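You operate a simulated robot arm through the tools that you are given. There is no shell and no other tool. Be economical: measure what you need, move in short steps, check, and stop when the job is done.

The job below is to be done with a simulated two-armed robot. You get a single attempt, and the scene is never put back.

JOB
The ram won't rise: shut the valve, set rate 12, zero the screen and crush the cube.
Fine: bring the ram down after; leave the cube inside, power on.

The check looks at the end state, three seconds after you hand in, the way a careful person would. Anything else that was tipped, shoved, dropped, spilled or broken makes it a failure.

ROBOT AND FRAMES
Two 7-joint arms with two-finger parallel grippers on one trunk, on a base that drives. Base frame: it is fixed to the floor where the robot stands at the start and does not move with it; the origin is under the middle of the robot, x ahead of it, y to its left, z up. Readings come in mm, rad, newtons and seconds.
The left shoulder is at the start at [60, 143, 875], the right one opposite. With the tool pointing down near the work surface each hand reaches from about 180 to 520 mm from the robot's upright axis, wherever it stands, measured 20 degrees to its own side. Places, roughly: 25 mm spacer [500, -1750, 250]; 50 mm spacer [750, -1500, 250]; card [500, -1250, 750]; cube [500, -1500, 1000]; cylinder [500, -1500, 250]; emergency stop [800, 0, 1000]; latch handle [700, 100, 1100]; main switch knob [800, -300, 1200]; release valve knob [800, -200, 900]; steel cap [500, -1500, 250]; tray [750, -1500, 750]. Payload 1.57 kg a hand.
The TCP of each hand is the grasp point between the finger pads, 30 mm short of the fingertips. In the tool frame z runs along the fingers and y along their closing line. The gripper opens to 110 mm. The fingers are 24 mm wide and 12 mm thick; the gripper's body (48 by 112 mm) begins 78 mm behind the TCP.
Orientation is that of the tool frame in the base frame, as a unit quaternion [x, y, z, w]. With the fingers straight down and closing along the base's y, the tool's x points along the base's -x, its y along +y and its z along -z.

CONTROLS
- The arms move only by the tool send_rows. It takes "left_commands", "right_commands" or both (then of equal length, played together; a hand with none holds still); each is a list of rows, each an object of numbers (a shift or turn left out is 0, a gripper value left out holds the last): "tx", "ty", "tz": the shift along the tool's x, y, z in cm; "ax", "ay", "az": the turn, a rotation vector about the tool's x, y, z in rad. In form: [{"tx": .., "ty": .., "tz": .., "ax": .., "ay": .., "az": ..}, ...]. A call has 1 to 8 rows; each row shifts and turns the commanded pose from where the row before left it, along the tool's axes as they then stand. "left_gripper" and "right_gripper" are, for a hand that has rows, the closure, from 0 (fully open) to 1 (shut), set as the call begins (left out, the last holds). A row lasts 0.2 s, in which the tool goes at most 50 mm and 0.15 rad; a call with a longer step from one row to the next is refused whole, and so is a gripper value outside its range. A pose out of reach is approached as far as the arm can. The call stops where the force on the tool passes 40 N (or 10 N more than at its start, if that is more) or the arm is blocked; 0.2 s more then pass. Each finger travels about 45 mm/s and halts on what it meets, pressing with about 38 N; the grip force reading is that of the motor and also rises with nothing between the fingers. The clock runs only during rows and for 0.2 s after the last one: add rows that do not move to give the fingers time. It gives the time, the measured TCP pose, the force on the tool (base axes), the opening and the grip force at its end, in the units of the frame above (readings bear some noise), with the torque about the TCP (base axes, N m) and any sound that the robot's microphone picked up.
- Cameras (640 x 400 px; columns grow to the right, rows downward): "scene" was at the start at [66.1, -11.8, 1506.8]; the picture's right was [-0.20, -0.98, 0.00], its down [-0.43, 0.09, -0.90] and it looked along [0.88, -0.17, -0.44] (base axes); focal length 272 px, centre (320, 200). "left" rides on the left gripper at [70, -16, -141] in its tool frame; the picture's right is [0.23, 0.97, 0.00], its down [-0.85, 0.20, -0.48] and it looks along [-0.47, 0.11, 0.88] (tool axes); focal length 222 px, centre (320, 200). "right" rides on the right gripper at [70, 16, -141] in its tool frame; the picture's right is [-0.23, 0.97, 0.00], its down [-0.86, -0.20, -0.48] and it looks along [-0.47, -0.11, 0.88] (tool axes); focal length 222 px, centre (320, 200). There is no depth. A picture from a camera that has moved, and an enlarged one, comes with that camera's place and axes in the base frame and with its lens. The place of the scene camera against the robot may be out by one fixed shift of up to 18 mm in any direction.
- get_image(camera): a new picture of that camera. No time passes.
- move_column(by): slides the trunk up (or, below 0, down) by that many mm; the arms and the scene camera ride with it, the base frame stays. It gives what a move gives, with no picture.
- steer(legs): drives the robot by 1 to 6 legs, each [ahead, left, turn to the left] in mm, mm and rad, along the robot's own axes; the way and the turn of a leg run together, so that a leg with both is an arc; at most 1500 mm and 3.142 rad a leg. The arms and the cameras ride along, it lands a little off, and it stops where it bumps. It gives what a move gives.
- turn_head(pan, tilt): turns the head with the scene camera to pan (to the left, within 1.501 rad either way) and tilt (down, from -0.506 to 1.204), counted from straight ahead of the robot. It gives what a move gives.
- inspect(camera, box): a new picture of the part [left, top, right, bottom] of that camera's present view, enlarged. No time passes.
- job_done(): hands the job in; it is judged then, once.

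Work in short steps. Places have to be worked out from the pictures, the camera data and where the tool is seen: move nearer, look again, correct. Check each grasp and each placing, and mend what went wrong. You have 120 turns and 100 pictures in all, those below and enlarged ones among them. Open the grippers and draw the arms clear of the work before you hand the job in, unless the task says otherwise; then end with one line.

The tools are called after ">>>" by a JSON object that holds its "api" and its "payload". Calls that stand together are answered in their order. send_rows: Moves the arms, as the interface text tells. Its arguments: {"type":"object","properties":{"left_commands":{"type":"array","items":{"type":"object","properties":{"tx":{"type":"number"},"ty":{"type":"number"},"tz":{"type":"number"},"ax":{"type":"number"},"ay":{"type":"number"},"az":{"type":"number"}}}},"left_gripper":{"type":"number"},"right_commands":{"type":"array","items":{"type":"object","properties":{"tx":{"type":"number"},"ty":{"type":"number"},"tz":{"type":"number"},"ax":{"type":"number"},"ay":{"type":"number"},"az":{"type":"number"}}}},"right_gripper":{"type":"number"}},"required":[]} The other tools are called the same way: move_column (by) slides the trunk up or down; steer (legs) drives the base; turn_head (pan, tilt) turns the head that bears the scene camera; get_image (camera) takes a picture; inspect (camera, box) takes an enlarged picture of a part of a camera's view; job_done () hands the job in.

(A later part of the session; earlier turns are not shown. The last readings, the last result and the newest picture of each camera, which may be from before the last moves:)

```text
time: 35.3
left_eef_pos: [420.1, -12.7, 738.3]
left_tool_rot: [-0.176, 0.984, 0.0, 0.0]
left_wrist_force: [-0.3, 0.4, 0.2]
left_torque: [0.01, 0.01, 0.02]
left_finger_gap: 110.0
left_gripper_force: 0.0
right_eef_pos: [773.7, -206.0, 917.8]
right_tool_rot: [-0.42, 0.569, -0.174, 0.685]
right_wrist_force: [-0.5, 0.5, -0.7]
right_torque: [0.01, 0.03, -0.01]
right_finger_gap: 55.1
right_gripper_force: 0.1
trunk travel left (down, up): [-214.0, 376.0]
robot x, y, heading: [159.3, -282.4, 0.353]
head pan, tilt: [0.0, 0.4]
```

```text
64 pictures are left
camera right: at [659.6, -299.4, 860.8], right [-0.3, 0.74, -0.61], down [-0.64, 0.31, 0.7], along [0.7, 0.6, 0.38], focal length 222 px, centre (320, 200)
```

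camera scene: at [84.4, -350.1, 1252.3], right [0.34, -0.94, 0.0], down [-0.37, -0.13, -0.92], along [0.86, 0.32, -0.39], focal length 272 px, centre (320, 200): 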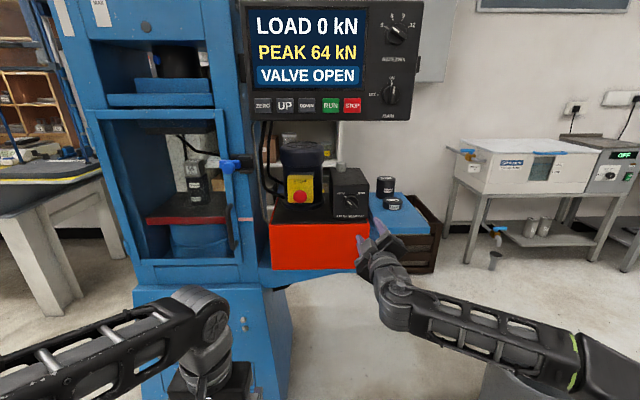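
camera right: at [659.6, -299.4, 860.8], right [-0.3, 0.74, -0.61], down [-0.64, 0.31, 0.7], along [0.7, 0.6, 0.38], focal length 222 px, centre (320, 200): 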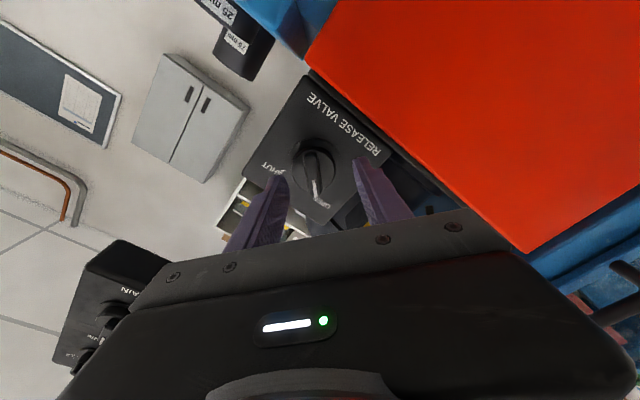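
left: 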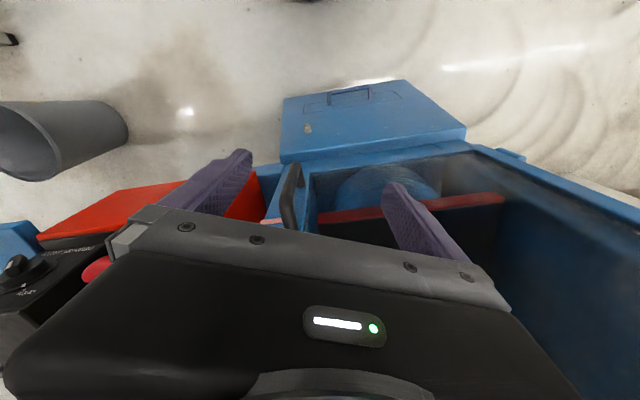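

Now within easy reach. I shift 4 mm and advance 28 mm, watching force.

>>> {"api": "send_rows", "payload": {"right_commands": [{"ty": -0.4, "tz": 1}, {"tz": 1}, {"tz": 0.8}, {}]}}

>>> {"api": "get_image", "payload": {"camera": "right"}}

>>> {"api": "get_image", "payload": {"camera": "scene"}}

```text
time: 36.3
left_eef_pos: [419.4, -12.2, 738.9]
left_tool_rot: [-0.176, 0.984, 0.0, 0.0]
left_wrist_force: [-0.1, -0.3, -0.5]
left_torque: [-0.02, -0.01, -0.01]
left_finger_gap: 110.1
left_gripper_force: 0.0
right_eef_pos: [799.7, -197.9, 922.3]
right_tool_rot: [-0.42, 0.569, -0.174, 0.686]
right_wrist_force: [0.1, -0.3, 0.2]
right_torque: [0.0, 0.01, -0.01]
right_finger_gap: 54.8
right_gripper_force: 0.2
trunk travel left (down, up): [-214.0, 376.0]
robot x, y, heading: [158.5, -282.2, 0.358]
head pan, tilt: [0.0, 0.4]
```

```text
63 pictures are left
camera right: at [686.3, -291.3, 864.7], right [-0.3, 0.74, -0.61], down [-0.65, 0.31, 0.7], along [0.7, 0.6, 0.38], focal length 222 px, centre (320, 200)
```

right: 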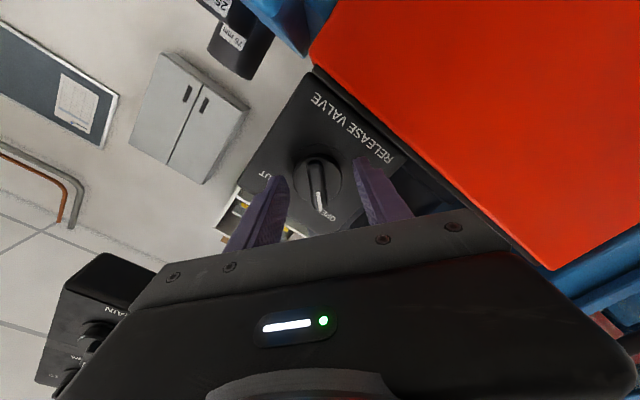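

```text
62 pictures are left
camera scene: at [225.6, -255.6, 1252.3], right [0.35, -0.94, 0.0], down [-0.37, -0.13, -0.92], along [0.86, 0.32, -0.39], focal length 272 px, centre (320, 200)
```

scene: 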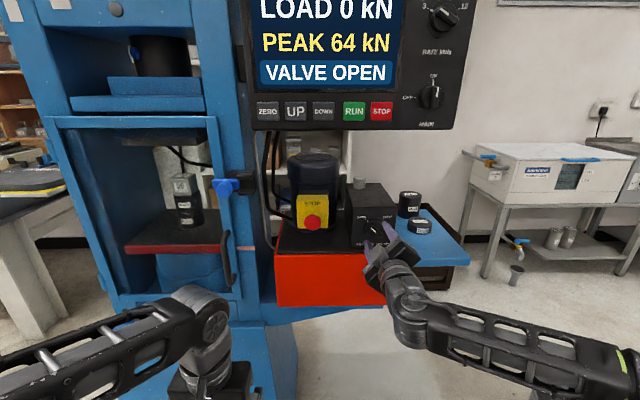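

I zoom to judge the finger tips' depth relative to the bar.

>>> {"api": "inspect", "payload": {"camera": "right", "box": [230, 130, 410, 242]}}

>>> {"api": "inspect", "payload": {"camera": "scene", "box": [330, 170, 440, 250]}}

```text
3.56 times, centred on (320, 186) of right
camera zoom: at [686.3, -291.3, 864.7], right [-0.3, 0.74, -0.61], down [-0.65, 0.31, 0.7], along [0.7, 0.6, 0.38], focal length 790 px, centre (320, 250)
```

zoom: 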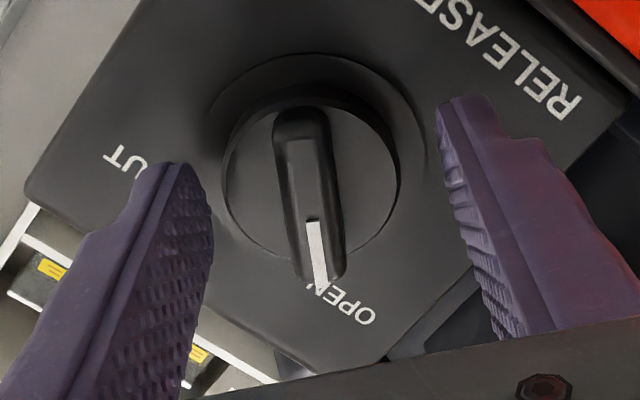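

```text
5.00 times, centred on (385, 210) of scene
camera zoom: at [225.6, -255.6, 1252.3], right [0.35, -0.94, 0.0], down [-0.37, -0.13, -0.92], along [0.86, 0.32, -0.39], focal length 1361 px, centre (-5, 150)
```

zoom: 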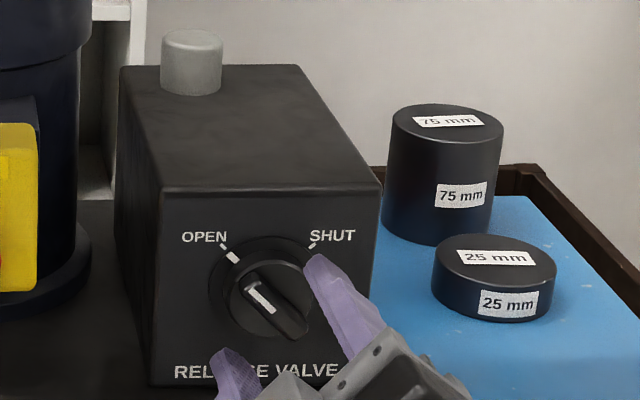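

The bar lies between the fingers, nearly parallel to them; I shift 3 mm and close.

>>> {"api": "send_rows", "payload": {"right_commands": [{"ty": -0.3}, {}, {}, {}, {}, {}], "right_gripper": 1}}

>>> {"api": "inspect", "payload": {"camera": "right", "box": [230, 130, 410, 242]}}

```text
time: 37.7
left_eef_pos: [419.7, -13.8, 738.5]
left_tool_rot: [-0.176, 0.984, 0.0, 0.001]
left_wrist_force: [-0.5, 0.5, 0.8]
left_torque: [-0.01, 0.0, -0.01]
left_finger_gap: 110.1
left_gripper_force: 0.1
right_eef_pos: [801.4, -200.6, 924.9]
right_tool_rot: [-0.419, 0.57, -0.173, 0.686]
right_wrist_force: [3.2, -1.5, 3.8]
right_torque: [0.7, 0.19, -0.28]
right_finger_gap: 14.9
right_gripper_force: 30.6
trunk travel left (down, up): [-214.0, 376.0]
robot x, y, heading: [162.0, -282.7, 0.358]
head pan, tilt: [0.0, 0.4]
```

```text
3.56 times, centred on (320, 186) of right
camera zoom: at [686.3, -293.6, 866.4], right [-0.3, 0.74, -0.61], down [-0.64, 0.31, 0.7], along [0.7, 0.6, 0.38], focal length 790 px, centre (320, 250)
```

zoom: 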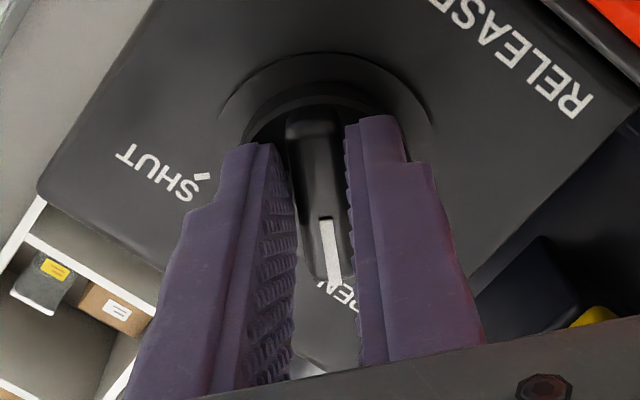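

The bar is gripped (15 mm). I turn it clockwise.

>>> {"api": "send_rows", "payload": {"right_commands": [{"az": 0.15}, {"az": 0.15}, {"az": 0.15}, {"az": 0.15}, {"az": 0.15}, {}]}}

>>> {"api": "inspect", "payload": {"camera": "scene", "box": [240, 0, 480, 260]}}

```text
time: 39.1
left_eef_pos: [417.9, -11.7, 738.7]
left_tool_rot: [-0.175, 0.985, -0.001, 0.001]
left_wrist_force: [0.4, 0.1, 0.6]
left_torque: [-0.02, 0.0, -0.01]
left_finger_gap: 109.7
left_gripper_force: 0.1
right_eef_pos: [799.4, -197.3, 923.1]
right_tool_rot: [-0.184, 0.683, 0.092, 0.7]
right_wrist_force: [-22.4, 5.5, -12.9]
right_torque: [-0.19, 0.25, 0.12]
right_finger_gap: 13.0
right_gripper_force: 30.2
trunk travel left (down, up): [-214.0, 376.0]
robot x, y, heading: [160.2, -283.9, 0.351]
head pan, tilt: [0.0, 0.4]
```

```text
1.54 times, centred on (360, 130) of scene
camera zoom: at [223.9, -254.9, 1252.1], right [0.35, -0.94, 0.0], down [-0.36, -0.14, -0.92], along [0.86, 0.32, -0.39], focal length 419 px, centre (258, 308)
```

zoom: 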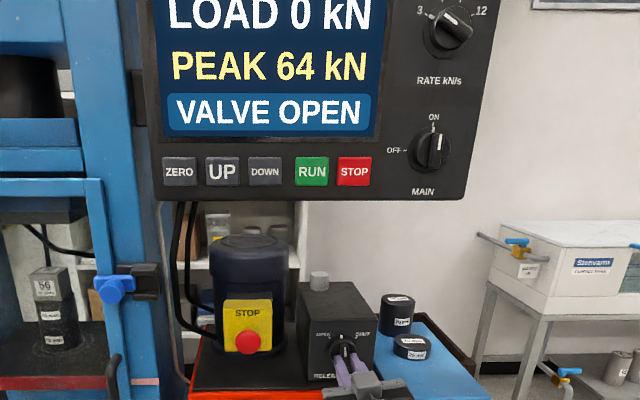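

Turning well; axial force of 22 N, so I ease back 3 mm and turn on.

>>> {"api": "send_rows", "payload": {"right_commands": [{"az": 0.15, "tz": -0.3}, {"az": 0.15}, {"az": 0.15}, {"az": 0.15}, {"az": 0.15}, {}]}}

>>> {"api": "inspect", "payload": {"camera": "scene", "box": [240, 0, 480, 260]}}

```text
time: 40.5
left_eef_pos: [419.1, -10.9, 738.1]
left_tool_rot: [-0.177, 0.984, -0.003, 0.0]
left_wrist_force: [-0.4, 0.3, 0.9]
left_torque: [0.03, -0.01, -0.01]
left_finger_gap: 109.7
left_gripper_force: 0.1
right_eef_pos: [797.4, -195.2, 926.8]
right_tool_rot: [0.077, 0.702, 0.344, 0.619]
right_wrist_force: [1.2, 34.1, 4.1]
right_torque: [-0.08, -0.03, 0.54]
right_finger_gap: 12.9
right_gripper_force: 29.7
trunk travel left (down, up): [-214.0, 376.0]
robot x, y, heading: [161.2, -280.7, 0.354]
head pan, tilt: [0.0, 0.4]
```

```text
1.54 times, centred on (360, 130) of scene
camera zoom: at [225.3, -251.9, 1252.4], right [0.35, -0.94, 0.0], down [-0.36, -0.14, -0.92], along [0.86, 0.32, -0.39], focal length 419 px, centre (258, 308)
```

zoom: 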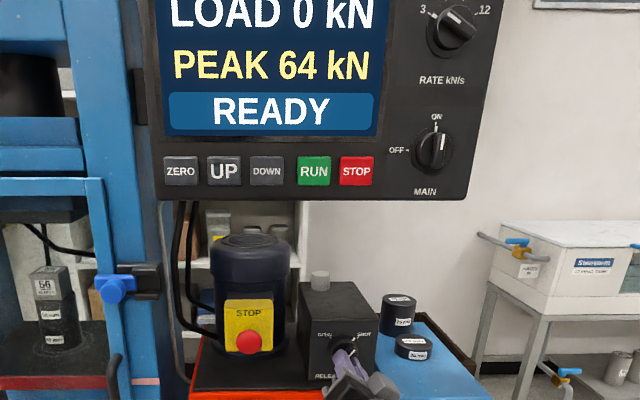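

READY shows, so the valve counts as shut. I open the fingers and back off, then check the pointer.

>>> {"api": "send_rows", "payload": {"right_commands": [{}, {}, {}, {"tz": -2}, {"tz": -2}, {"tz": -2}, {}], "right_gripper": 0.5}}

>>> {"api": "inspect", "payload": {"camera": "scene", "box": [330, 170, 440, 250]}}

>>> {"api": "get_image", "payload": {"camera": "scene"}}

```text
time: 42.1
left_eef_pos: [419.7, -12.1, 738.3]
left_tool_rot: [-0.176, 0.984, -0.001, 0.0]
left_wrist_force: [-0.3, -1.1, -0.4]
left_torque: [0.0, 0.0, 0.06]
left_finger_gap: 110.3
left_gripper_force: 0.1
right_eef_pos: [740.2, -224.9, 922.6]
right_tool_rot: [0.081, 0.703, 0.339, 0.62]
right_wrist_force: [0.1, 0.1, -0.1]
right_torque: [-0.01, 0.0, 0.01]
right_finger_gap: 55.3
right_gripper_force: 0.1
trunk travel left (down, up): [-214.0, 376.0]
robot x, y, heading: [160.1, -286.0, 0.354]
head pan, tilt: [0.0, 0.4]
```

```text
5.00 times, centred on (385, 210) of scene
camera zoom: at [225.4, -255.6, 1252.3], right [0.35, -0.94, 0.0], down [-0.36, -0.13, -0.92], along [0.86, 0.32, -0.39], focal length 1361 px, centre (-5, 150)
```

zoom: 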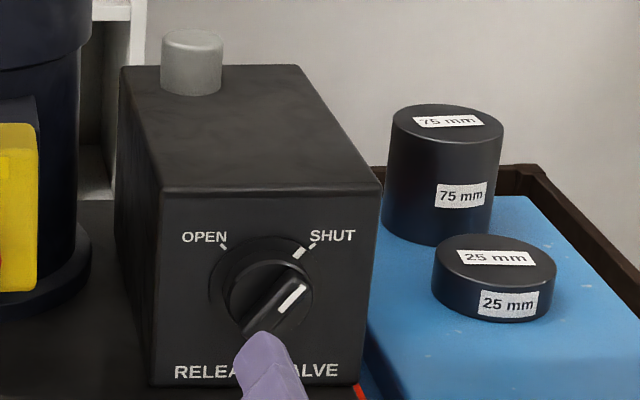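

```text
55 pictures are left
camera scene: at [225.4, -255.6, 1252.3], right [0.35, -0.94, 0.0], down [-0.36, -0.13, -0.92], along [0.86, 0.32, -0.39], focal length 272 px, centre (320, 200)
```

scene: 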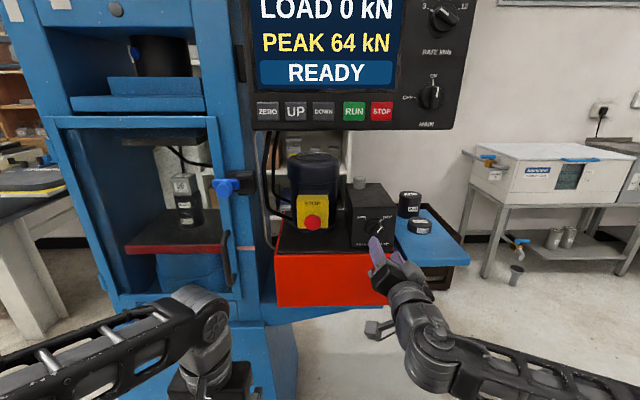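

The valve is at SHUT. Next I check the chamber: cube, spacers, latch.

>>> {"api": "inspect", "payload": {"camera": "scene", "box": [90, 110, 270, 260]}}

>>> {"api": "inspect", "payload": {"camera": "scene", "box": [160, 130, 260, 230]}}

```text
2.67 times, centred on (180, 185) of scene
camera zoom: at [225.4, -255.6, 1252.3], right [0.35, -0.94, 0.0], down [-0.36, -0.13, -0.92], along [0.86, 0.32, -0.39], focal length 726 px, centre (693, 240)
```

zoom: 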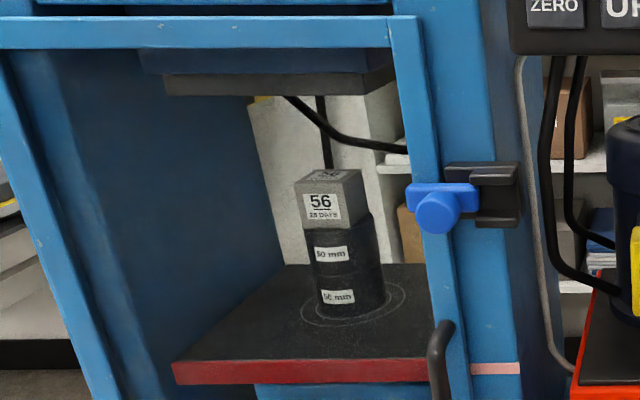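

```text
4.00 times, centred on (210, 180) of scene
camera zoom: at [225.4, -255.6, 1252.3], right [0.35, -0.94, 0.0], down [-0.36, -0.13, -0.92], along [0.86, 0.32, -0.39], focal length 1089 px, centre (760, 280)
```

zoom: 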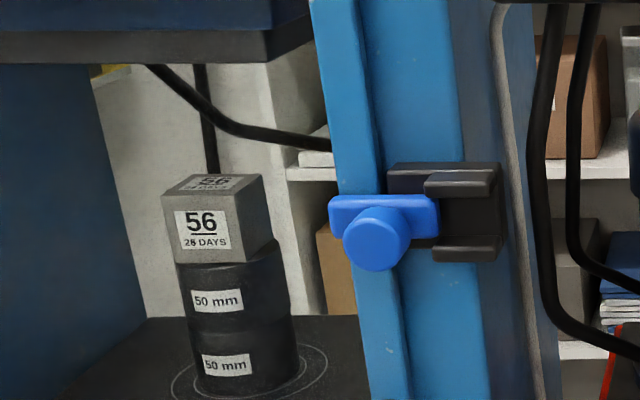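

All in order: cube centred on spacers, door latched. Now for the rate knob: I retract the hand, raise the trunk and roll the hand back toward -60°.

>>> {"api": "send_rows", "payload": {"right_commands": [{"tz": -2.5, "az": -0.15}, {"tz": -2.5, "az": -0.15}, {"tz": -2.5, "az": -0.15}, {"tz": -2.5, "az": -0.15}, {"az": -0.15}, {"az": -0.15}, {"az": -0.15}]}}

>>> {"api": "move_column", "payload": {"by": 365}}

>>> {"api": "send_rows", "payload": {"right_commands": [{"az": -0.15}, {"az": -0.15}, {"az": -0.15}, {"az": -0.15}, {"az": -0.1}, {}]}}

>>> {"api": "get_image", "payload": {"camera": "right"}}

>>> {"api": "get_image", "payload": {"camera": "scene"}}

```text
time: 43.7
left_eef_pos: [419.4, -12.9, 738.7]
left_tool_rot: [-0.176, 0.984, 0.0, 0.0]
left_wrist_force: [0.2, -0.4, 0.1]
left_torque: [0.02, 0.0, -0.03]
left_finger_gap: 110.1
left_gripper_force: 0.0
right_eef_pos: [664.7, -252.5, 940.6]
right_tool_rot: [-0.282, 0.648, -0.018, 0.707]
right_wrist_force: [0.6, -0.1, 0.2]
right_torque: [-0.03, 0.02, 0.03]
right_finger_gap: 55.1
right_gripper_force: 0.0
right hand out of reach, approached as far as the arm can: row 3, 4
trunk travel left (down, up): [-214.0, 376.0]
robot x, y, heading: [158.6, -285.0, 0.354]
head pan, tilt: [0.0, 0.4]
```

```text
time: 47.2
left_eef_pos: [419.4, -12.1, 1102.7]
left_tool_rot: [-0.176, 0.984, 0.0, 0.001]
left_wrist_force: [0.8, 0.8, 0.6]
left_torque: [0.02, 0.02, 0.0]
left_finger_gap: 110.0
left_gripper_force: 0.1
right_eef_pos: [665.4, -252.3, 1306.2]
right_tool_rot: [-0.282, 0.648, -0.016, 0.707]
right_wrist_force: [0.2, -0.4, 0.1]
right_torque: [0.0, 0.01, -0.01]
right_finger_gap: 55.0
right_gripper_force: 0.1
trunk travel left (down, up): [-579.0, 11.0]
robot x, y, heading: [162.3, -282.0, 0.357]
head pan, tilt: [0.0, 0.4]
```

```text
time: 48.6
left_eef_pos: [420.8, -11.4, 1104.2]
left_tool_rot: [-0.176, 0.984, 0.001, 0.0]
left_wrist_force: [0.2, 0.4, 0.7]
left_torque: [0.03, 0.04, -0.02]
left_finger_gap: 109.9
left_gripper_force: 0.1
right_eef_pos: [665.9, -251.4, 1306.1]
right_tool_rot: [-0.486, 0.513, -0.259, 0.659]
right_wrist_force: [-0.1, 0.0, 0.1]
right_torque: [0.02, 0.02, 0.02]
right_finger_gap: 55.2
right_gripper_force: 0.0
trunk travel left (down, up): [-579.0, 11.0]
robot x, y, heading: [161.5, -277.8, 0.358]
head pan, tilt: [0.0, 0.4]
```

```text
52 pictures are left
camera right: at [555.9, -356.4, 1260.9], right [-0.23, 0.57, -0.79], down [-0.7, 0.46, 0.54], along [0.67, 0.68, 0.3], focal length 222 px, centre (320, 200)
```

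right: 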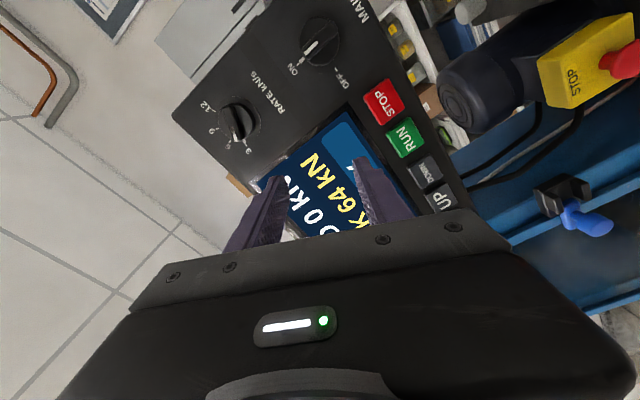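

```text
51 pictures are left
camera scene: at [225.5, -255.6, 1617.3], right [0.35, -0.94, 0.0], down [-0.37, -0.13, -0.92], along [0.86, 0.32, -0.39], focal length 272 px, centre (320, 200)
```

scene: 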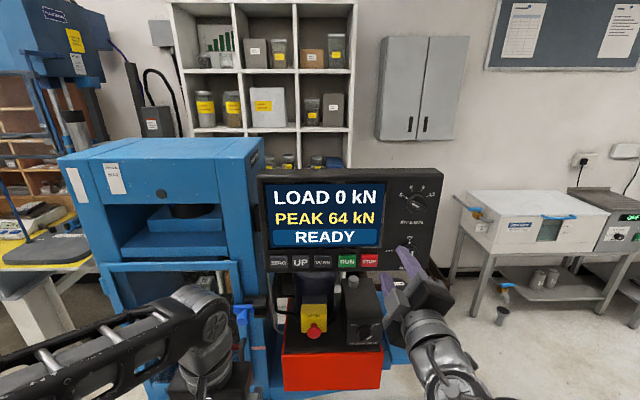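

The rate knob is near (838,-272,1370), mark on 3. Its grasp would be close to the reach limit, so I drive ahead 50 mm, then line up about 60 mm before it.

>>> {"api": "steer", "payload": {"legs": [[50, 0, 0]]}}

>>> {"api": "send_rows", "payload": {"right_commands": [{"tx": 1.6, "ty": -3.1}, {"tx": 1.6, "ty": -3.1}, {"tx": 1.6, "ty": -3.1}, {"tz": 1.5}, {}]}}

>>> {"api": "get_image", "payload": {"camera": "right"}}

>>> {"api": "inspect", "payload": {"camera": "right", "box": [230, 80, 410, 242]}}

```text
time: 49.6
left_eef_pos: [468.0, 5.6, 1103.3]
left_tool_rot: [-0.176, 0.984, 0.0, -0.002]
left_wrist_force: [-0.4, 1.1, 0.3]
left_torque: [0.02, 0.08, -0.02]
left_finger_gap: 109.9
left_gripper_force: 0.1
right_eef_pos: [713.6, -233.2, 1305.6]
right_tool_rot: [-0.487, 0.513, -0.258, 0.658]
right_wrist_force: [0.7, 0.6, -0.9]
right_torque: [0.02, 0.0, 0.0]
right_finger_gap: 54.9
right_gripper_force: 0.2
trunk travel left (down, up): [-579.0, 11.0]
robot x, y, heading: [210.1, -264.2, 0.353]
head pan, tilt: [0.0, 0.4]
```

```text
time: 50.8
left_eef_pos: [467.5, 4.5, 1104.4]
left_tool_rot: [-0.176, 0.984, 0.001, 0.0]
left_wrist_force: [0.4, 0.0, 0.8]
left_torque: [0.0, -0.03, -0.03]
left_finger_gap: 110.2
left_gripper_force: 0.0
right_eef_pos: [756.8, -305.8, 1369.1]
right_tool_rot: [-0.487, 0.514, -0.256, 0.658]
right_wrist_force: [1.3, 0.2, -0.5]
right_torque: [-0.01, 0.0, -0.03]
right_finger_gap: 55.2
right_gripper_force: 0.1
trunk travel left (down, up): [-579.0, 11.0]
robot x, y, heading: [208.0, -264.3, 0.351]
head pan, tilt: [0.0, 0.4]
```

```text
50 pictures are left
camera right: at [647.7, -410.7, 1324.0], right [-0.23, 0.57, -0.78], down [-0.7, 0.46, 0.54], along [0.67, 0.68, 0.3], focal length 222 px, centre (320, 200)
```

right: 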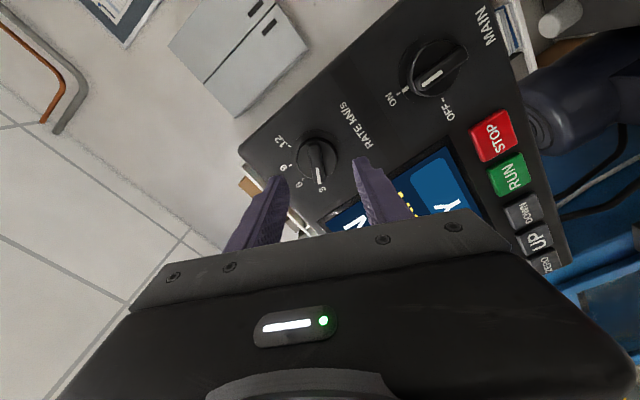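

```text
2.47 times, centred on (320, 161) of right
camera zoom: at [647.7, -410.7, 1324.0], right [-0.23, 0.57, -0.78], down [-0.7, 0.46, 0.54], along [0.67, 0.68, 0.3], focal length 548 px, centre (320, 296)
```

zoom: 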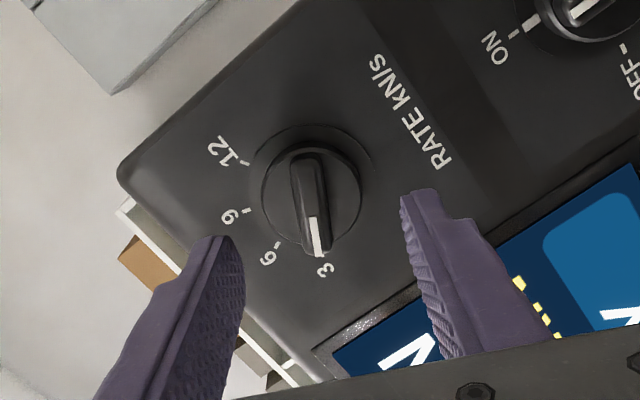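

The bar is neatly parallel to the fingers; knob solved at (842,-271,1374). I advance 64 mm with a 5 mm lift and look.

>>> {"api": "send_rows", "payload": {"right_commands": [{"tx": -0.2, "ty": -0.4, "tz": 2}, {"tz": 2}, {"tz": 1.5}, {"tz": 0.8}, {}]}}

>>> {"api": "inspect", "payload": {"camera": "right", "box": [230, 100, 410, 242]}}

```text
time: 52.0
left_eef_pos: [465.5, 5.5, 1103.6]
left_tool_rot: [-0.176, 0.984, -0.001, 0.0]
left_wrist_force: [-0.9, 0.4, 1.1]
left_torque: [-0.02, -0.01, -0.04]
left_finger_gap: 109.8
left_gripper_force: 0.1
right_eef_pos: [815.8, -280.6, 1374.2]
right_tool_rot: [-0.487, 0.513, -0.257, 0.658]
right_wrist_force: [0.0, 0.5, -0.4]
right_torque: [0.01, 0.01, 0.01]
right_finger_gap: 55.0
right_gripper_force: 0.1
trunk travel left (down, up): [-579.0, 11.0]
robot x, y, heading: [208.9, -265.7, 0.358]
head pan, tilt: [0.0, 0.4]
```

```text
2.82 times, centred on (320, 171) of right
camera zoom: at [706.4, -385.5, 1328.9], right [-0.23, 0.57, -0.79], down [-0.7, 0.46, 0.54], along [0.67, 0.68, 0.3], focal length 626 px, centre (320, 282)
```

zoom: 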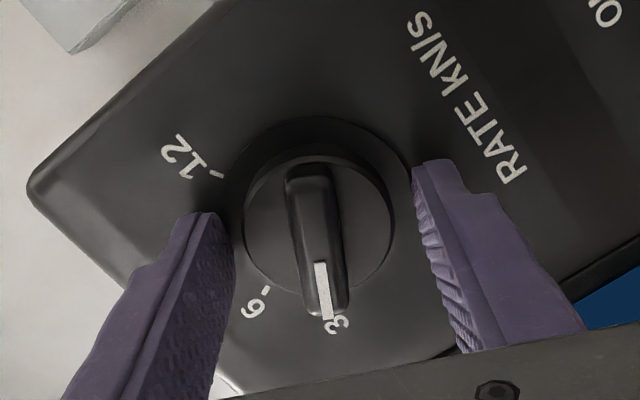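

Well centred. I close on the bar.

>>> {"api": "send_rows", "payload": {"right_commands": [{"tz": -0.2}, {}, {}, {}, {}, {}], "right_gripper": 1}}

>>> {"api": "send_rows", "payload": {"right_commands": [{"az": 0.15}, {"az": 0.15}, {"az": 0.15}, {"az": 0.15}, {"az": 0.15}, {"az": 0.15}, {"az": 0.15}, {}]}}

>>> {"api": "inspect", "payload": {"camera": "scene", "box": [370, 160, 460, 270]}}

```text
time: 53.4
left_eef_pos: [466.6, 5.2, 1103.5]
left_tool_rot: [-0.177, 0.984, 0.001, 0.001]
left_wrist_force: [0.3, 0.1, 0.5]
left_torque: [-0.01, 0.03, 0.03]
left_finger_gap: 109.7
left_gripper_force: 0.0
right_eef_pos: [812.5, -280.7, 1374.7]
right_tool_rot: [-0.487, 0.512, -0.258, 0.658]
right_wrist_force: [7.0, 1.6, 6.3]
right_torque: [0.14, -0.16, -0.06]
right_finger_gap: 42.5
right_gripper_force: 44.6
trunk travel left (down, up): [-579.0, 11.0]
robot x, y, heading: [205.0, -265.4, 0.357]
head pan, tilt: [0.0, 0.4]
```

```text
time: 55.2
left_eef_pos: [466.7, 4.2, 1103.8]
left_tool_rot: [-0.176, 0.984, 0.001, 0.0]
left_wrist_force: [-0.2, -0.4, -0.3]
left_torque: [0.0, 0.03, 0.0]
left_finger_gap: 110.1
left_gripper_force: 0.3
right_eef_pos: [813.9, -280.9, 1375.1]
right_tool_rot: [-0.164, 0.688, 0.109, 0.698]
right_wrist_force: [2.5, 1.5, 4.9]
right_torque: [0.21, -0.54, 0.3]
right_finger_gap: 42.5
right_gripper_force: 44.2
trunk travel left (down, up): [-579.0, 11.0]
robot x, y, heading: [205.1, -264.5, 0.356]
head pan, tilt: [0.0, 0.4]
```

```text
3.64 times, centred on (415, 215) of scene
camera zoom: at [272.4, -237.8, 1617.3], right [0.35, -0.94, 0.0], down [-0.36, -0.14, -0.92], along [0.86, 0.32, -0.39], focal length 990 px, centre (-26, 146)
```

zoom: 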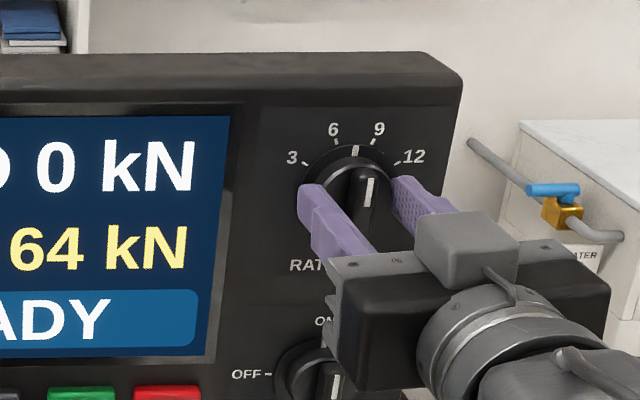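

It grips the dial's disc (42 mm) but it turns along: now midway between 6 and 9. I turn on by the rest.

>>> {"api": "send_rows", "payload": {"right_commands": [{"az": 0.15}, {"az": 0.15}, {"az": 0.15}, {"az": 0.15}, {"az": 0.15}, {"az": 0.15}, {"az": 0.15}, {}]}}

>>> {"api": "inspect", "payload": {"camera": "scene", "box": [370, 160, 460, 270]}}

```text
time: 57.0
left_eef_pos: [467.1, 7.1, 1103.7]
left_tool_rot: [-0.177, 0.984, -0.002, 0.0]
left_wrist_force: [-0.4, -0.4, 0.5]
left_torque: [-0.03, -0.01, -0.01]
left_finger_gap: 109.8
left_gripper_force: 0.0
right_eef_pos: [813.5, -281.7, 1375.3]
right_tool_rot: [0.203, 0.677, 0.444, 0.55]
right_wrist_force: [-0.3, 5.8, 1.8]
right_torque: [0.04, -0.07, -0.16]
right_finger_gap: 41.9
right_gripper_force: 45.2
trunk travel left (down, up): [-579.0, 11.0]
robot x, y, heading: [205.9, -266.4, 0.358]
head pan, tilt: [0.0, 0.4]
```

```text
3.64 times, centred on (415, 215) of scene
camera zoom: at [272.4, -237.0, 1617.3], right [0.35, -0.94, 0.0], down [-0.36, -0.14, -0.92], along [0.86, 0.32, -0.39], focal length 990 px, centre (-26, 146)
```

zoom: 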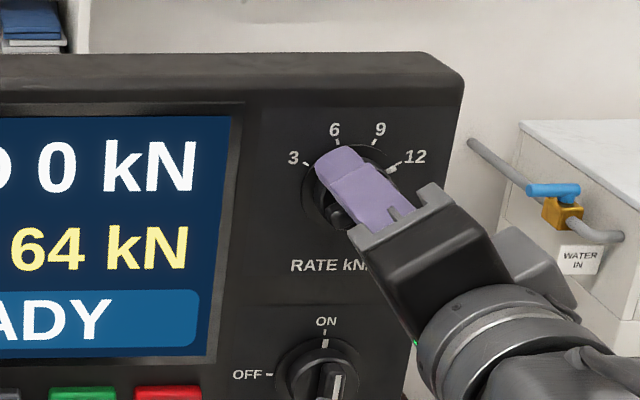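

I release, back away and check the pointer.

>>> {"api": "send_rows", "payload": {"right_commands": [{}, {}, {"tz": -2}, {"tz": -2}, {"tz": -2}, {"tz": -2}, {}], "right_gripper": 0.45}}

>>> {"api": "inspect", "payload": {"camera": "scene", "box": [370, 160, 460, 270]}}

>>> {"api": "get_image", "payload": {"camera": "right"}}

```text
time: 58.6
left_eef_pos: [466.7, 4.0, 1102.6]
left_tool_rot: [-0.176, 0.984, 0.0, 0.0]
left_wrist_force: [-0.4, 0.9, -0.4]
left_torque: [-0.03, -0.01, -0.01]
left_finger_gap: 109.9
left_gripper_force: 0.0
right_eef_pos: [740.1, -313.2, 1372.8]
right_tool_rot: [0.202, 0.677, 0.443, 0.551]
right_wrist_force: [-0.7, -0.3, -1.5]
right_torque: [0.01, 0.01, 0.04]
right_finger_gap: 60.4
right_gripper_force: 0.1
trunk travel left (down, up): [-579.0, 11.0]
robot x, y, heading: [205.7, -266.6, 0.35]
head pan, tilt: [0.0, 0.4]
```

```text
3.64 times, centred on (415, 215) of scene
camera zoom: at [273.0, -238.0, 1617.2], right [0.35, -0.94, 0.0], down [-0.37, -0.13, -0.92], along [0.86, 0.32, -0.39], focal length 990 px, centre (-26, 146)
```

zoom: 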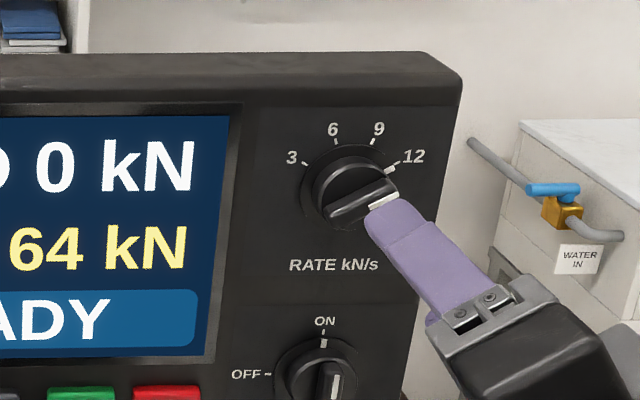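

```text
44 pictures are left
camera right: at [584.9, -304.6, 1345.1], right [-0.14, 0.34, 0.93], down [-0.13, -0.94, 0.32], along [0.98, -0.08, 0.17], focal length 222 px, centre (320, 200)
```

right: 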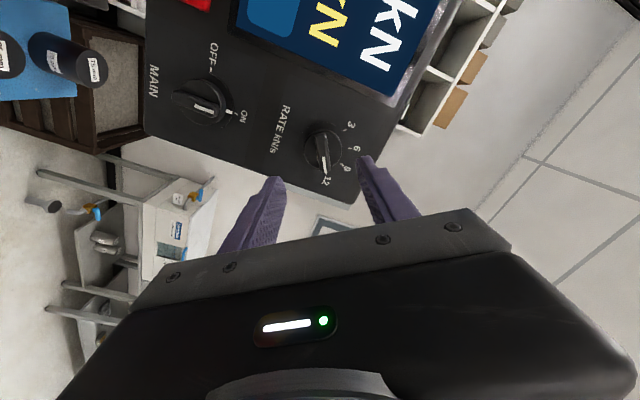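

Rate is at 12. Next the buttons: I level and shut the hand, drive left 240 mm, and descend to button height.

>>> {"api": "send_rows", "payload": {"right_commands": [{"az": -0.15}, {"az": -0.15}, {"az": -0.15}, {"az": -0.15}, {"az": -0.15}, {"az": -0.15}, {"az": -0.06}, {}], "right_gripper": 1}}

>>> {"api": "steer", "payload": {"legs": [[0, 240, 0]]}}

>>> {"api": "send_rows", "payload": {"right_commands": [{"tx": 4}, {"tx": 4}, {"tx": 4}, {"tx": 3.5}, {}]}}

>>> {"api": "get_image", "payload": {"camera": "right"}}

```text
time: 60.4
left_eef_pos: [467.9, 4.7, 1102.8]
left_tool_rot: [-0.177, 0.984, 0.0, 0.0]
left_wrist_force: [-0.4, 0.2, 0.4]
left_torque: [0.01, 0.02, 0.01]
left_finger_gap: 110.1
left_gripper_force: 0.0
right_eef_pos: [739.7, -312.4, 1374.1]
right_tool_rot: [-0.135, 0.694, 0.138, 0.693]
right_wrist_force: [-0.1, 0.1, -0.2]
right_torque: [-0.03, -0.03, 0.0]
right_finger_gap: 0.0
right_gripper_force: 21.3
trunk travel left (down, up): [-579.0, 11.0]
robot x, y, heading: [209.2, -269.5, 0.355]
head pan, tilt: [0.0, 0.4]
```

```text
time: 62.1
left_eef_pos: [381.1, 234.1, 1103.0]
left_tool_rot: [-0.177, 0.984, -0.001, 0.0]
left_wrist_force: [-0.9, 0.2, -0.3]
left_torque: [-0.05, -0.01, -0.01]
left_finger_gap: 109.9
left_gripper_force: 0.0
right_eef_pos: [653.9, -81.8, 1374.2]
right_tool_rot: [-0.136, 0.694, 0.14, 0.693]
right_wrist_force: [-0.4, 1.3, 0.1]
right_torque: [0.03, 0.04, -0.03]
right_finger_gap: 0.0
right_gripper_force: 21.2
trunk travel left (down, up): [-579.0, 11.0]
robot x, y, heading: [120.4, -40.6, 0.359]
head pan, tilt: [0.0, 0.4]
```

```text
time: 63.4
left_eef_pos: [381.6, 233.6, 1102.7]
left_tool_rot: [-0.177, 0.984, 0.0, 0.0]
left_wrist_force: [-0.1, 0.0, -0.4]
left_torque: [0.01, 0.01, -0.02]
left_finger_gap: 110.2
left_gripper_force: 0.0
right_eef_pos: [699.0, -75.8, 1244.7]
right_tool_rot: [-0.135, 0.694, 0.14, 0.693]
right_wrist_force: [-0.4, 0.4, -0.2]
right_torque: [-0.03, 0.03, -0.03]
right_finger_gap: 0.0
right_gripper_force: 21.3
right hand out of reach, approached as far as the arm can: row 2, 3, 4
trunk travel left (down, up): [-579.0, 11.0]
robot x, y, heading: [122.4, -40.9, 0.353]
head pan, tilt: [0.0, 0.4]
```

```text
43 pictures are left
camera right: at [561.8, -112.4, 1174.1], right [-0.37, 0.9, 0.23], down [-0.36, -0.37, 0.85], along [0.85, 0.23, 0.47], focal length 222 px, centre (320, 200)
```

right: 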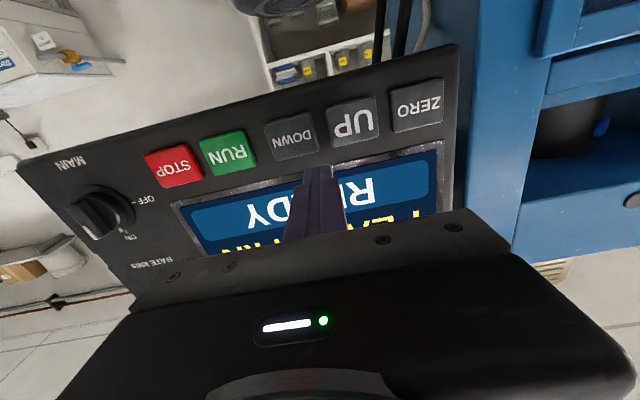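

ZERO confirmed at (723,38,1214). I lower the trunk to gain arm room, then line up before ZERO.

>>> {"api": "move_column", "payload": {"by": -110}}

>>> {"api": "send_rows", "payload": {"right_commands": [{"tx": -3, "ty": 2, "tz": -1}, {"tx": -3, "ty": 2.5}, {"tx": -1.9, "ty": 2.5}, {"ty": 2.6}, {}]}}

>>> {"api": "get_image", "payload": {"camera": "right"}}

```text
time: 64.8
left_eef_pos: [380.7, 232.7, 992.9]
left_tool_rot: [-0.177, 0.984, -0.001, 0.0]
left_wrist_force: [-0.1, -0.2, -0.3]
left_torque: [0.01, 0.0, -0.03]
left_finger_gap: 110.3
left_gripper_force: 0.1
right_eef_pos: [698.3, -74.5, 1134.0]
right_tool_rot: [-0.135, 0.694, 0.139, 0.693]
right_wrist_force: [0.7, -0.3, 0.1]
right_torque: [-0.02, 0.0, 0.02]
right_finger_gap: 0.1
right_gripper_force: 21.2
trunk travel left (down, up): [-469.0, 121.0]
robot x, y, heading: [128.2, -37.5, 0.353]
head pan, tilt: [0.0, 0.4]
```

```text
time: 66.0
left_eef_pos: [382.3, 232.4, 995.0]
left_tool_rot: [-0.177, 0.984, -0.001, -0.001]
left_wrist_force: [0.3, 1.4, -0.3]
left_torque: [0.0, 0.01, 0.01]
left_finger_gap: 109.9
left_gripper_force: 0.0
right_eef_pos: [652.2, 7.7, 1213.4]
right_tool_rot: [-0.135, 0.694, 0.14, 0.693]
right_wrist_force: [0.2, 0.1, 0.3]
right_torque: [0.0, -0.02, 0.0]
right_finger_gap: 0.2
right_gripper_force: 21.1
trunk travel left (down, up): [-469.0, 121.0]
robot x, y, heading: [124.3, -39.5, 0.355]
head pan, tilt: [0.0, 0.4]
```

```text
42 pictures are left
camera right: at [515.5, -30.0, 1143.4], right [-0.37, 0.9, 0.23], down [-0.36, -0.37, 0.85], along [0.85, 0.23, 0.46], focal length 222 px, centre (320, 200)
```

right: 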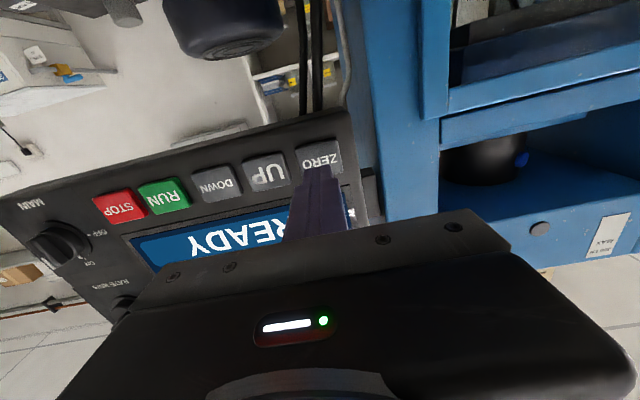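

Lined up: tip 47 mm before ZERO. I press, slowly at the end, then withdraw.

>>> {"api": "send_rows", "payload": {"right_commands": [{"ty": 0.15, "tz": 2}, {"tz": 1.8}, {"tz": 0.4}, {"tz": 0.3}, {"tz": 0.3}, {"tz": 0.3}]}}

>>> {"api": "inspect", "payload": {"camera": "scene", "box": [200, 100, 520, 300]}}

```text
time: 67.4
left_eef_pos: [380.5, 232.9, 994.1]
left_tool_rot: [-0.177, 0.984, 0.0, 0.001]
left_wrist_force: [0.1, 0.6, -0.4]
left_torque: [0.02, -0.01, -0.03]
left_finger_gap: 109.9
left_gripper_force: 0.0
right_eef_pos: [696.2, 27.3, 1214.9]
right_tool_rot: [-0.134, 0.694, 0.139, 0.693]
right_wrist_force: [-20.0, -9.2, -3.4]
right_torque: [-0.15, 0.06, -0.1]
right_finger_gap: 0.1
right_gripper_force: 22.0
trunk travel left (down, up): [-469.0, 121.0]
robot x, y, heading: [121.4, -38.2, 0.361]
head pan, tilt: [0.0, 0.4]
heard: click
```

```text
2.00 times, centred on (360, 200) of scene
camera zoom: at [184.7, -12.1, 1507.3], right [0.35, -0.94, 0.0], down [-0.36, -0.13, -0.92], along [0.86, 0.32, -0.39], focal length 544 px, centre (240, 200)
```

zoom: 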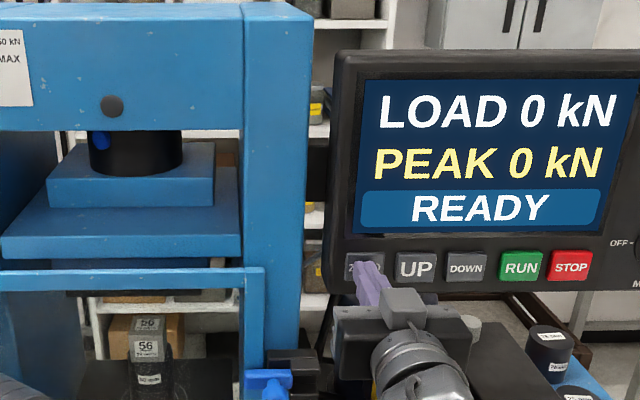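

PEAK is 0. I withdraw, move over to UP and press it briefly.

>>> {"api": "send_rows", "payload": {"right_commands": [{"tz": -3}, {"ty": -2.8}, {"ty": -2.8}, {"tz": 2}, {"tz": 0.7}, {"tz": 0.3}, {"tz": 0.2}]}}

>>> {"api": "inspect", "payload": {"camera": "scene", "box": [200, 100, 520, 300]}}

```text
time: 69.2
left_eef_pos: [377.9, 230.9, 996.1]
left_tool_rot: [-0.177, 0.984, 0.0, 0.002]
left_wrist_force: [-0.5, -0.5, -1.0]
left_torque: [-0.03, 0.0, -0.03]
left_finger_gap: 109.9
left_gripper_force: 0.1
right_eef_pos: [717.3, -25.6, 1215.4]
right_tool_rot: [-0.135, 0.694, 0.14, 0.693]
right_wrist_force: [-24.9, -12.7, 0.4]
right_torque: [-0.01, -0.01, -0.13]
right_finger_gap: 0.1
right_gripper_force: 21.1
trunk travel left (down, up): [-469.0, 121.0]
robot x, y, heading: [123.3, -40.1, 0.353]
head pan, tilt: [0.0, 0.4]
heard: click
stopped in row 7 (right hand): the force on the tool passed its limit at 41 N (the readings are from after the stop); the commanded pose is now the measured one
```

```text
2.00 times, centred on (360, 200) of scene
camera zoom: at [182.5, -13.2, 1507.6], right [0.35, -0.94, 0.0], down [-0.36, -0.13, -0.92], along [0.87, 0.32, -0.39], focal length 544 px, centre (240, 200)
```

zoom: 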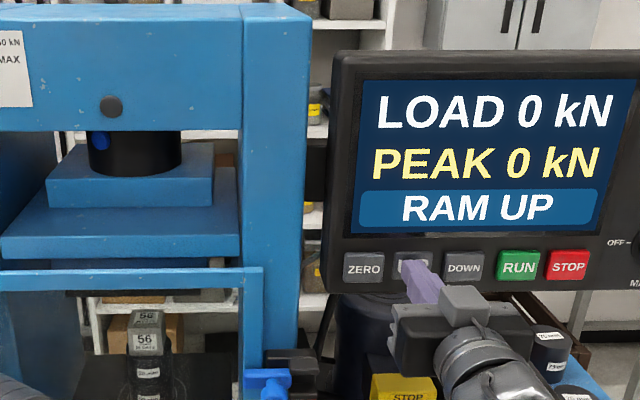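

RAM UP. I withdraw 30 mm and see whether it keeps rising.

>>> {"api": "send_rows", "payload": {"right_commands": [{"tz": -3}, {}, {}, {}]}}

>>> {"api": "inspect", "payload": {"camera": "scene", "box": [200, 100, 520, 300]}}

```text
time: 70.2
left_eef_pos: [381.4, 232.8, 993.2]
left_tool_rot: [-0.177, 0.984, 0.0, 0.0]
left_wrist_force: [-0.1, 0.1, 0.7]
left_torque: [0.0, 0.0, 0.01]
left_finger_gap: 110.0
left_gripper_force: 0.1
right_eef_pos: [694.0, -31.5, 1214.5]
right_tool_rot: [-0.135, 0.696, 0.14, 0.691]
right_wrist_force: [-0.3, 0.8, 0.3]
right_torque: [0.0, 0.02, 0.03]
right_finger_gap: 0.1
right_gripper_force: 20.9
trunk travel left (down, up): [-469.0, 121.0]
robot x, y, heading: [123.1, -42.6, 0.356]
head pan, tilt: [0.0, 0.4]
```

```text
2.00 times, centred on (360, 200) of scene
camera zoom: at [187.7, -10.5, 1507.2], right [0.35, -0.94, 0.0], down [-0.36, -0.14, -0.92], along [0.86, 0.32, -0.39], focal length 544 px, centre (240, 200)
```

zoom: 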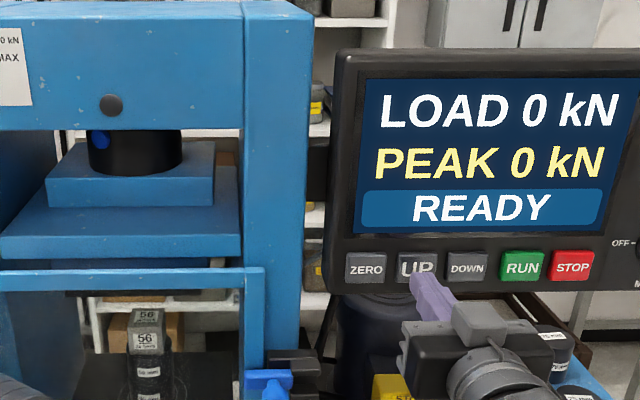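

UP works only while held. I press and hold it, watching for contact.

>>> {"api": "send_rows", "payload": {"right_commands": [{"ty": 0.2, "tz": 2.2}, {"tz": 0.5}, {}, {}, {}, {}, {}, {}]}}

>>> {"api": "send_rows", "payload": {"right_commands": [{}, {}, {}, {}, {}, {}, {}, {}]}}

>>> {"api": "inspect", "payload": {"camera": "scene", "box": [200, 100, 520, 300]}}

```text
time: 72.0
left_eef_pos: [378.3, 231.5, 994.2]
left_tool_rot: [-0.177, 0.984, 0.001, 0.002]
left_wrist_force: [-0.2, -0.9, 0.3]
left_torque: [0.02, -0.03, -0.01]
left_finger_gap: 109.9
left_gripper_force: 0.0
right_eef_pos: [716.1, -22.2, 1214.6]
right_tool_rot: [-0.136, 0.696, 0.141, 0.691]
right_wrist_force: [-21.2, -6.6, -9.9]
right_torque: [-0.1, 0.22, 0.05]
right_finger_gap: 0.4
right_gripper_force: 22.0
trunk travel left (down, up): [-469.0, 121.0]
robot x, y, heading: [126.7, -39.2, 0.359]
head pan, tilt: [0.0, 0.4]
heard: click
```

```text
time: 73.8
left_eef_pos: [379.0, 232.2, 994.9]
left_tool_rot: [-0.177, 0.984, 0.0, 0.002]
left_wrist_force: [0.2, 0.0, 1.2]
left_torque: [-0.02, -0.01, 0.04]
left_finger_gap: 110.0
left_gripper_force: 0.0
right_eef_pos: [715.9, -21.6, 1216.7]
right_tool_rot: [-0.136, 0.695, 0.141, 0.692]
right_wrist_force: [-21.0, -5.8, -10.4]
right_torque: [-0.1, 0.19, 0.04]
right_finger_gap: 0.0
right_gripper_force: 21.0
trunk travel left (down, up): [-469.0, 121.0]
robot x, y, heading: [121.7, -38.9, 0.354]
head pan, tilt: [0.0, 0.4]
```

```text
2.00 times, centred on (360, 200) of scene
camera zoom: at [184.6, -11.7, 1507.4], right [0.35, -0.94, 0.0], down [-0.36, -0.13, -0.92], along [0.86, 0.32, -0.39], focal length 544 px, centre (240, 200)
```

zoom: 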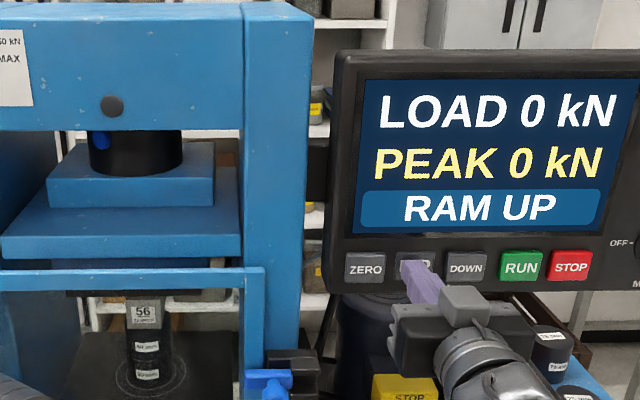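

Rising steadily; I hold on another second.

>>> {"api": "send_rows", "payload": {"right_commands": [{}, {}, {}, {}, {}]}}

>>> {"api": "inspect", "payload": {"camera": "scene", "box": [200, 100, 520, 300]}}

```text
time: 75.0
left_eef_pos: [378.9, 232.7, 994.5]
left_tool_rot: [-0.177, 0.984, 0.001, 0.002]
left_wrist_force: [0.5, -0.7, 0.8]
left_torque: [0.02, 0.01, 0.0]
left_finger_gap: 109.8
left_gripper_force: 0.1
right_eef_pos: [716.5, -22.5, 1214.9]
right_tool_rot: [-0.136, 0.695, 0.141, 0.692]
right_wrist_force: [-20.3, -5.8, -6.8]
right_torque: [-0.06, 0.14, 0.04]
right_finger_gap: 0.2
right_gripper_force: 21.9
trunk travel left (down, up): [-469.0, 121.0]
robot x, y, heading: [125.0, -36.4, 0.355]
head pan, tilt: [0.0, 0.4]
```

```text
2.00 times, centred on (360, 200) of scene
camera zoom: at [184.5, -11.7, 1507.4], right [0.35, -0.94, 0.0], down [-0.36, -0.13, -0.92], along [0.86, 0.32, -0.39], focal length 544 px, centre (240, 200)
```

zoom: 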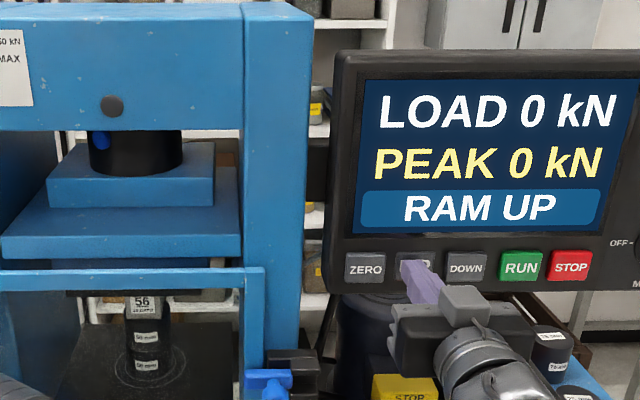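

Still rising, now near the platen. I hold one more second.

>>> {"api": "send_rows", "payload": {"right_commands": [{}, {}, {}, {}, {}, {}]}}

>>> {"api": "inspect", "payload": {"camera": "scene", "box": [200, 100, 520, 300]}}

```text
time: 76.4
left_eef_pos: [379.7, 232.6, 993.3]
left_tool_rot: [-0.177, 0.984, 0.0, 0.002]
left_wrist_force: [-0.1, -0.7, -0.5]
left_torque: [0.04, -0.01, -0.01]
left_finger_gap: 110.0
left_gripper_force: 0.1
right_eef_pos: [715.8, -21.8, 1216.6]
right_tool_rot: [-0.135, 0.695, 0.139, 0.693]
right_wrist_force: [-19.0, -5.6, -3.1]
right_torque: [-0.03, 0.04, 0.0]
right_finger_gap: 0.0
right_gripper_force: 21.4
trunk travel left (down, up): [-469.0, 121.0]
robot x, y, heading: [121.7, -39.5, 0.353]
head pan, tilt: [0.0, 0.4]
```

```text
2.00 times, centred on (360, 200) of scene
camera zoom: at [184.4, -11.7, 1507.4], right [0.35, -0.94, 0.0], down [-0.36, -0.13, -0.92], along [0.86, 0.32, -0.39], focal length 544 px, centre (240, 200)
```

zoom: 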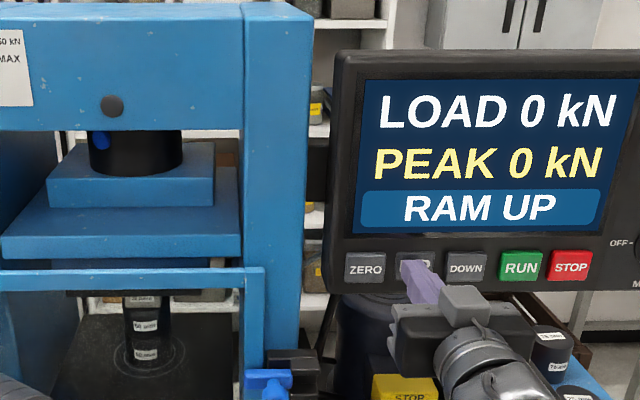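

The platen hides the cube's top from above; I try the left hand's camera, which is lower.

>>> {"api": "get_image", "payload": {"camera": "left"}}

```text
35 pictures are left
camera left: at [320.2, 191.9, 1136.0], right [-0.55, 0.83, 0.0], down [0.73, 0.48, 0.48], along [0.4, 0.27, -0.88], focal length 222 px, centre (320, 200)
```

left: 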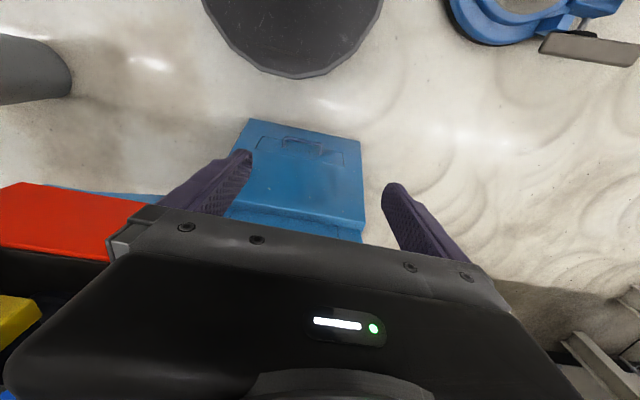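

I estimate 76 mm risen with perhaps 20 mm to go; I keep holding and read the screen.

>>> {"api": "send_rows", "payload": {"right_commands": [{}, {}, {}, {}]}}

>>> {"api": "inspect", "payload": {"camera": "scene", "box": [200, 100, 520, 300]}}

```text
time: 77.4
left_eef_pos: [380.6, 232.0, 993.7]
left_tool_rot: [-0.177, 0.984, 0.001, 0.002]
left_wrist_force: [-0.1, -0.2, 0.3]
left_torque: [-0.02, -0.02, 0.01]
left_finger_gap: 110.1
left_gripper_force: 0.2
right_eef_pos: [714.9, -22.9, 1217.1]
right_tool_rot: [-0.135, 0.695, 0.14, 0.692]
right_wrist_force: [-18.1, -6.1, -1.0]
right_torque: [0.0, 0.01, 0.0]
right_finger_gap: 0.0
right_gripper_force: 21.6
trunk travel left (down, up): [-469.0, 121.0]
robot x, y, heading: [120.9, -38.6, 0.357]
head pan, tilt: [0.0, 0.4]
```

```text
2.00 times, centred on (360, 200) of scene
camera zoom: at [184.4, -11.7, 1507.4], right [0.35, -0.94, 0.0], down [-0.36, -0.13, -0.92], along [0.86, 0.32, -0.39], focal length 544 px, centre (240, 200)
```

zoom: 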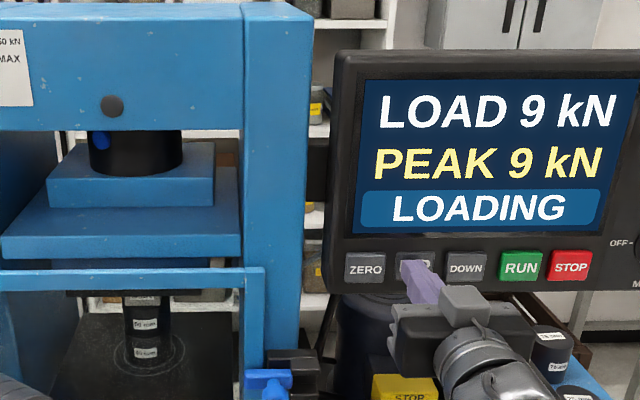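

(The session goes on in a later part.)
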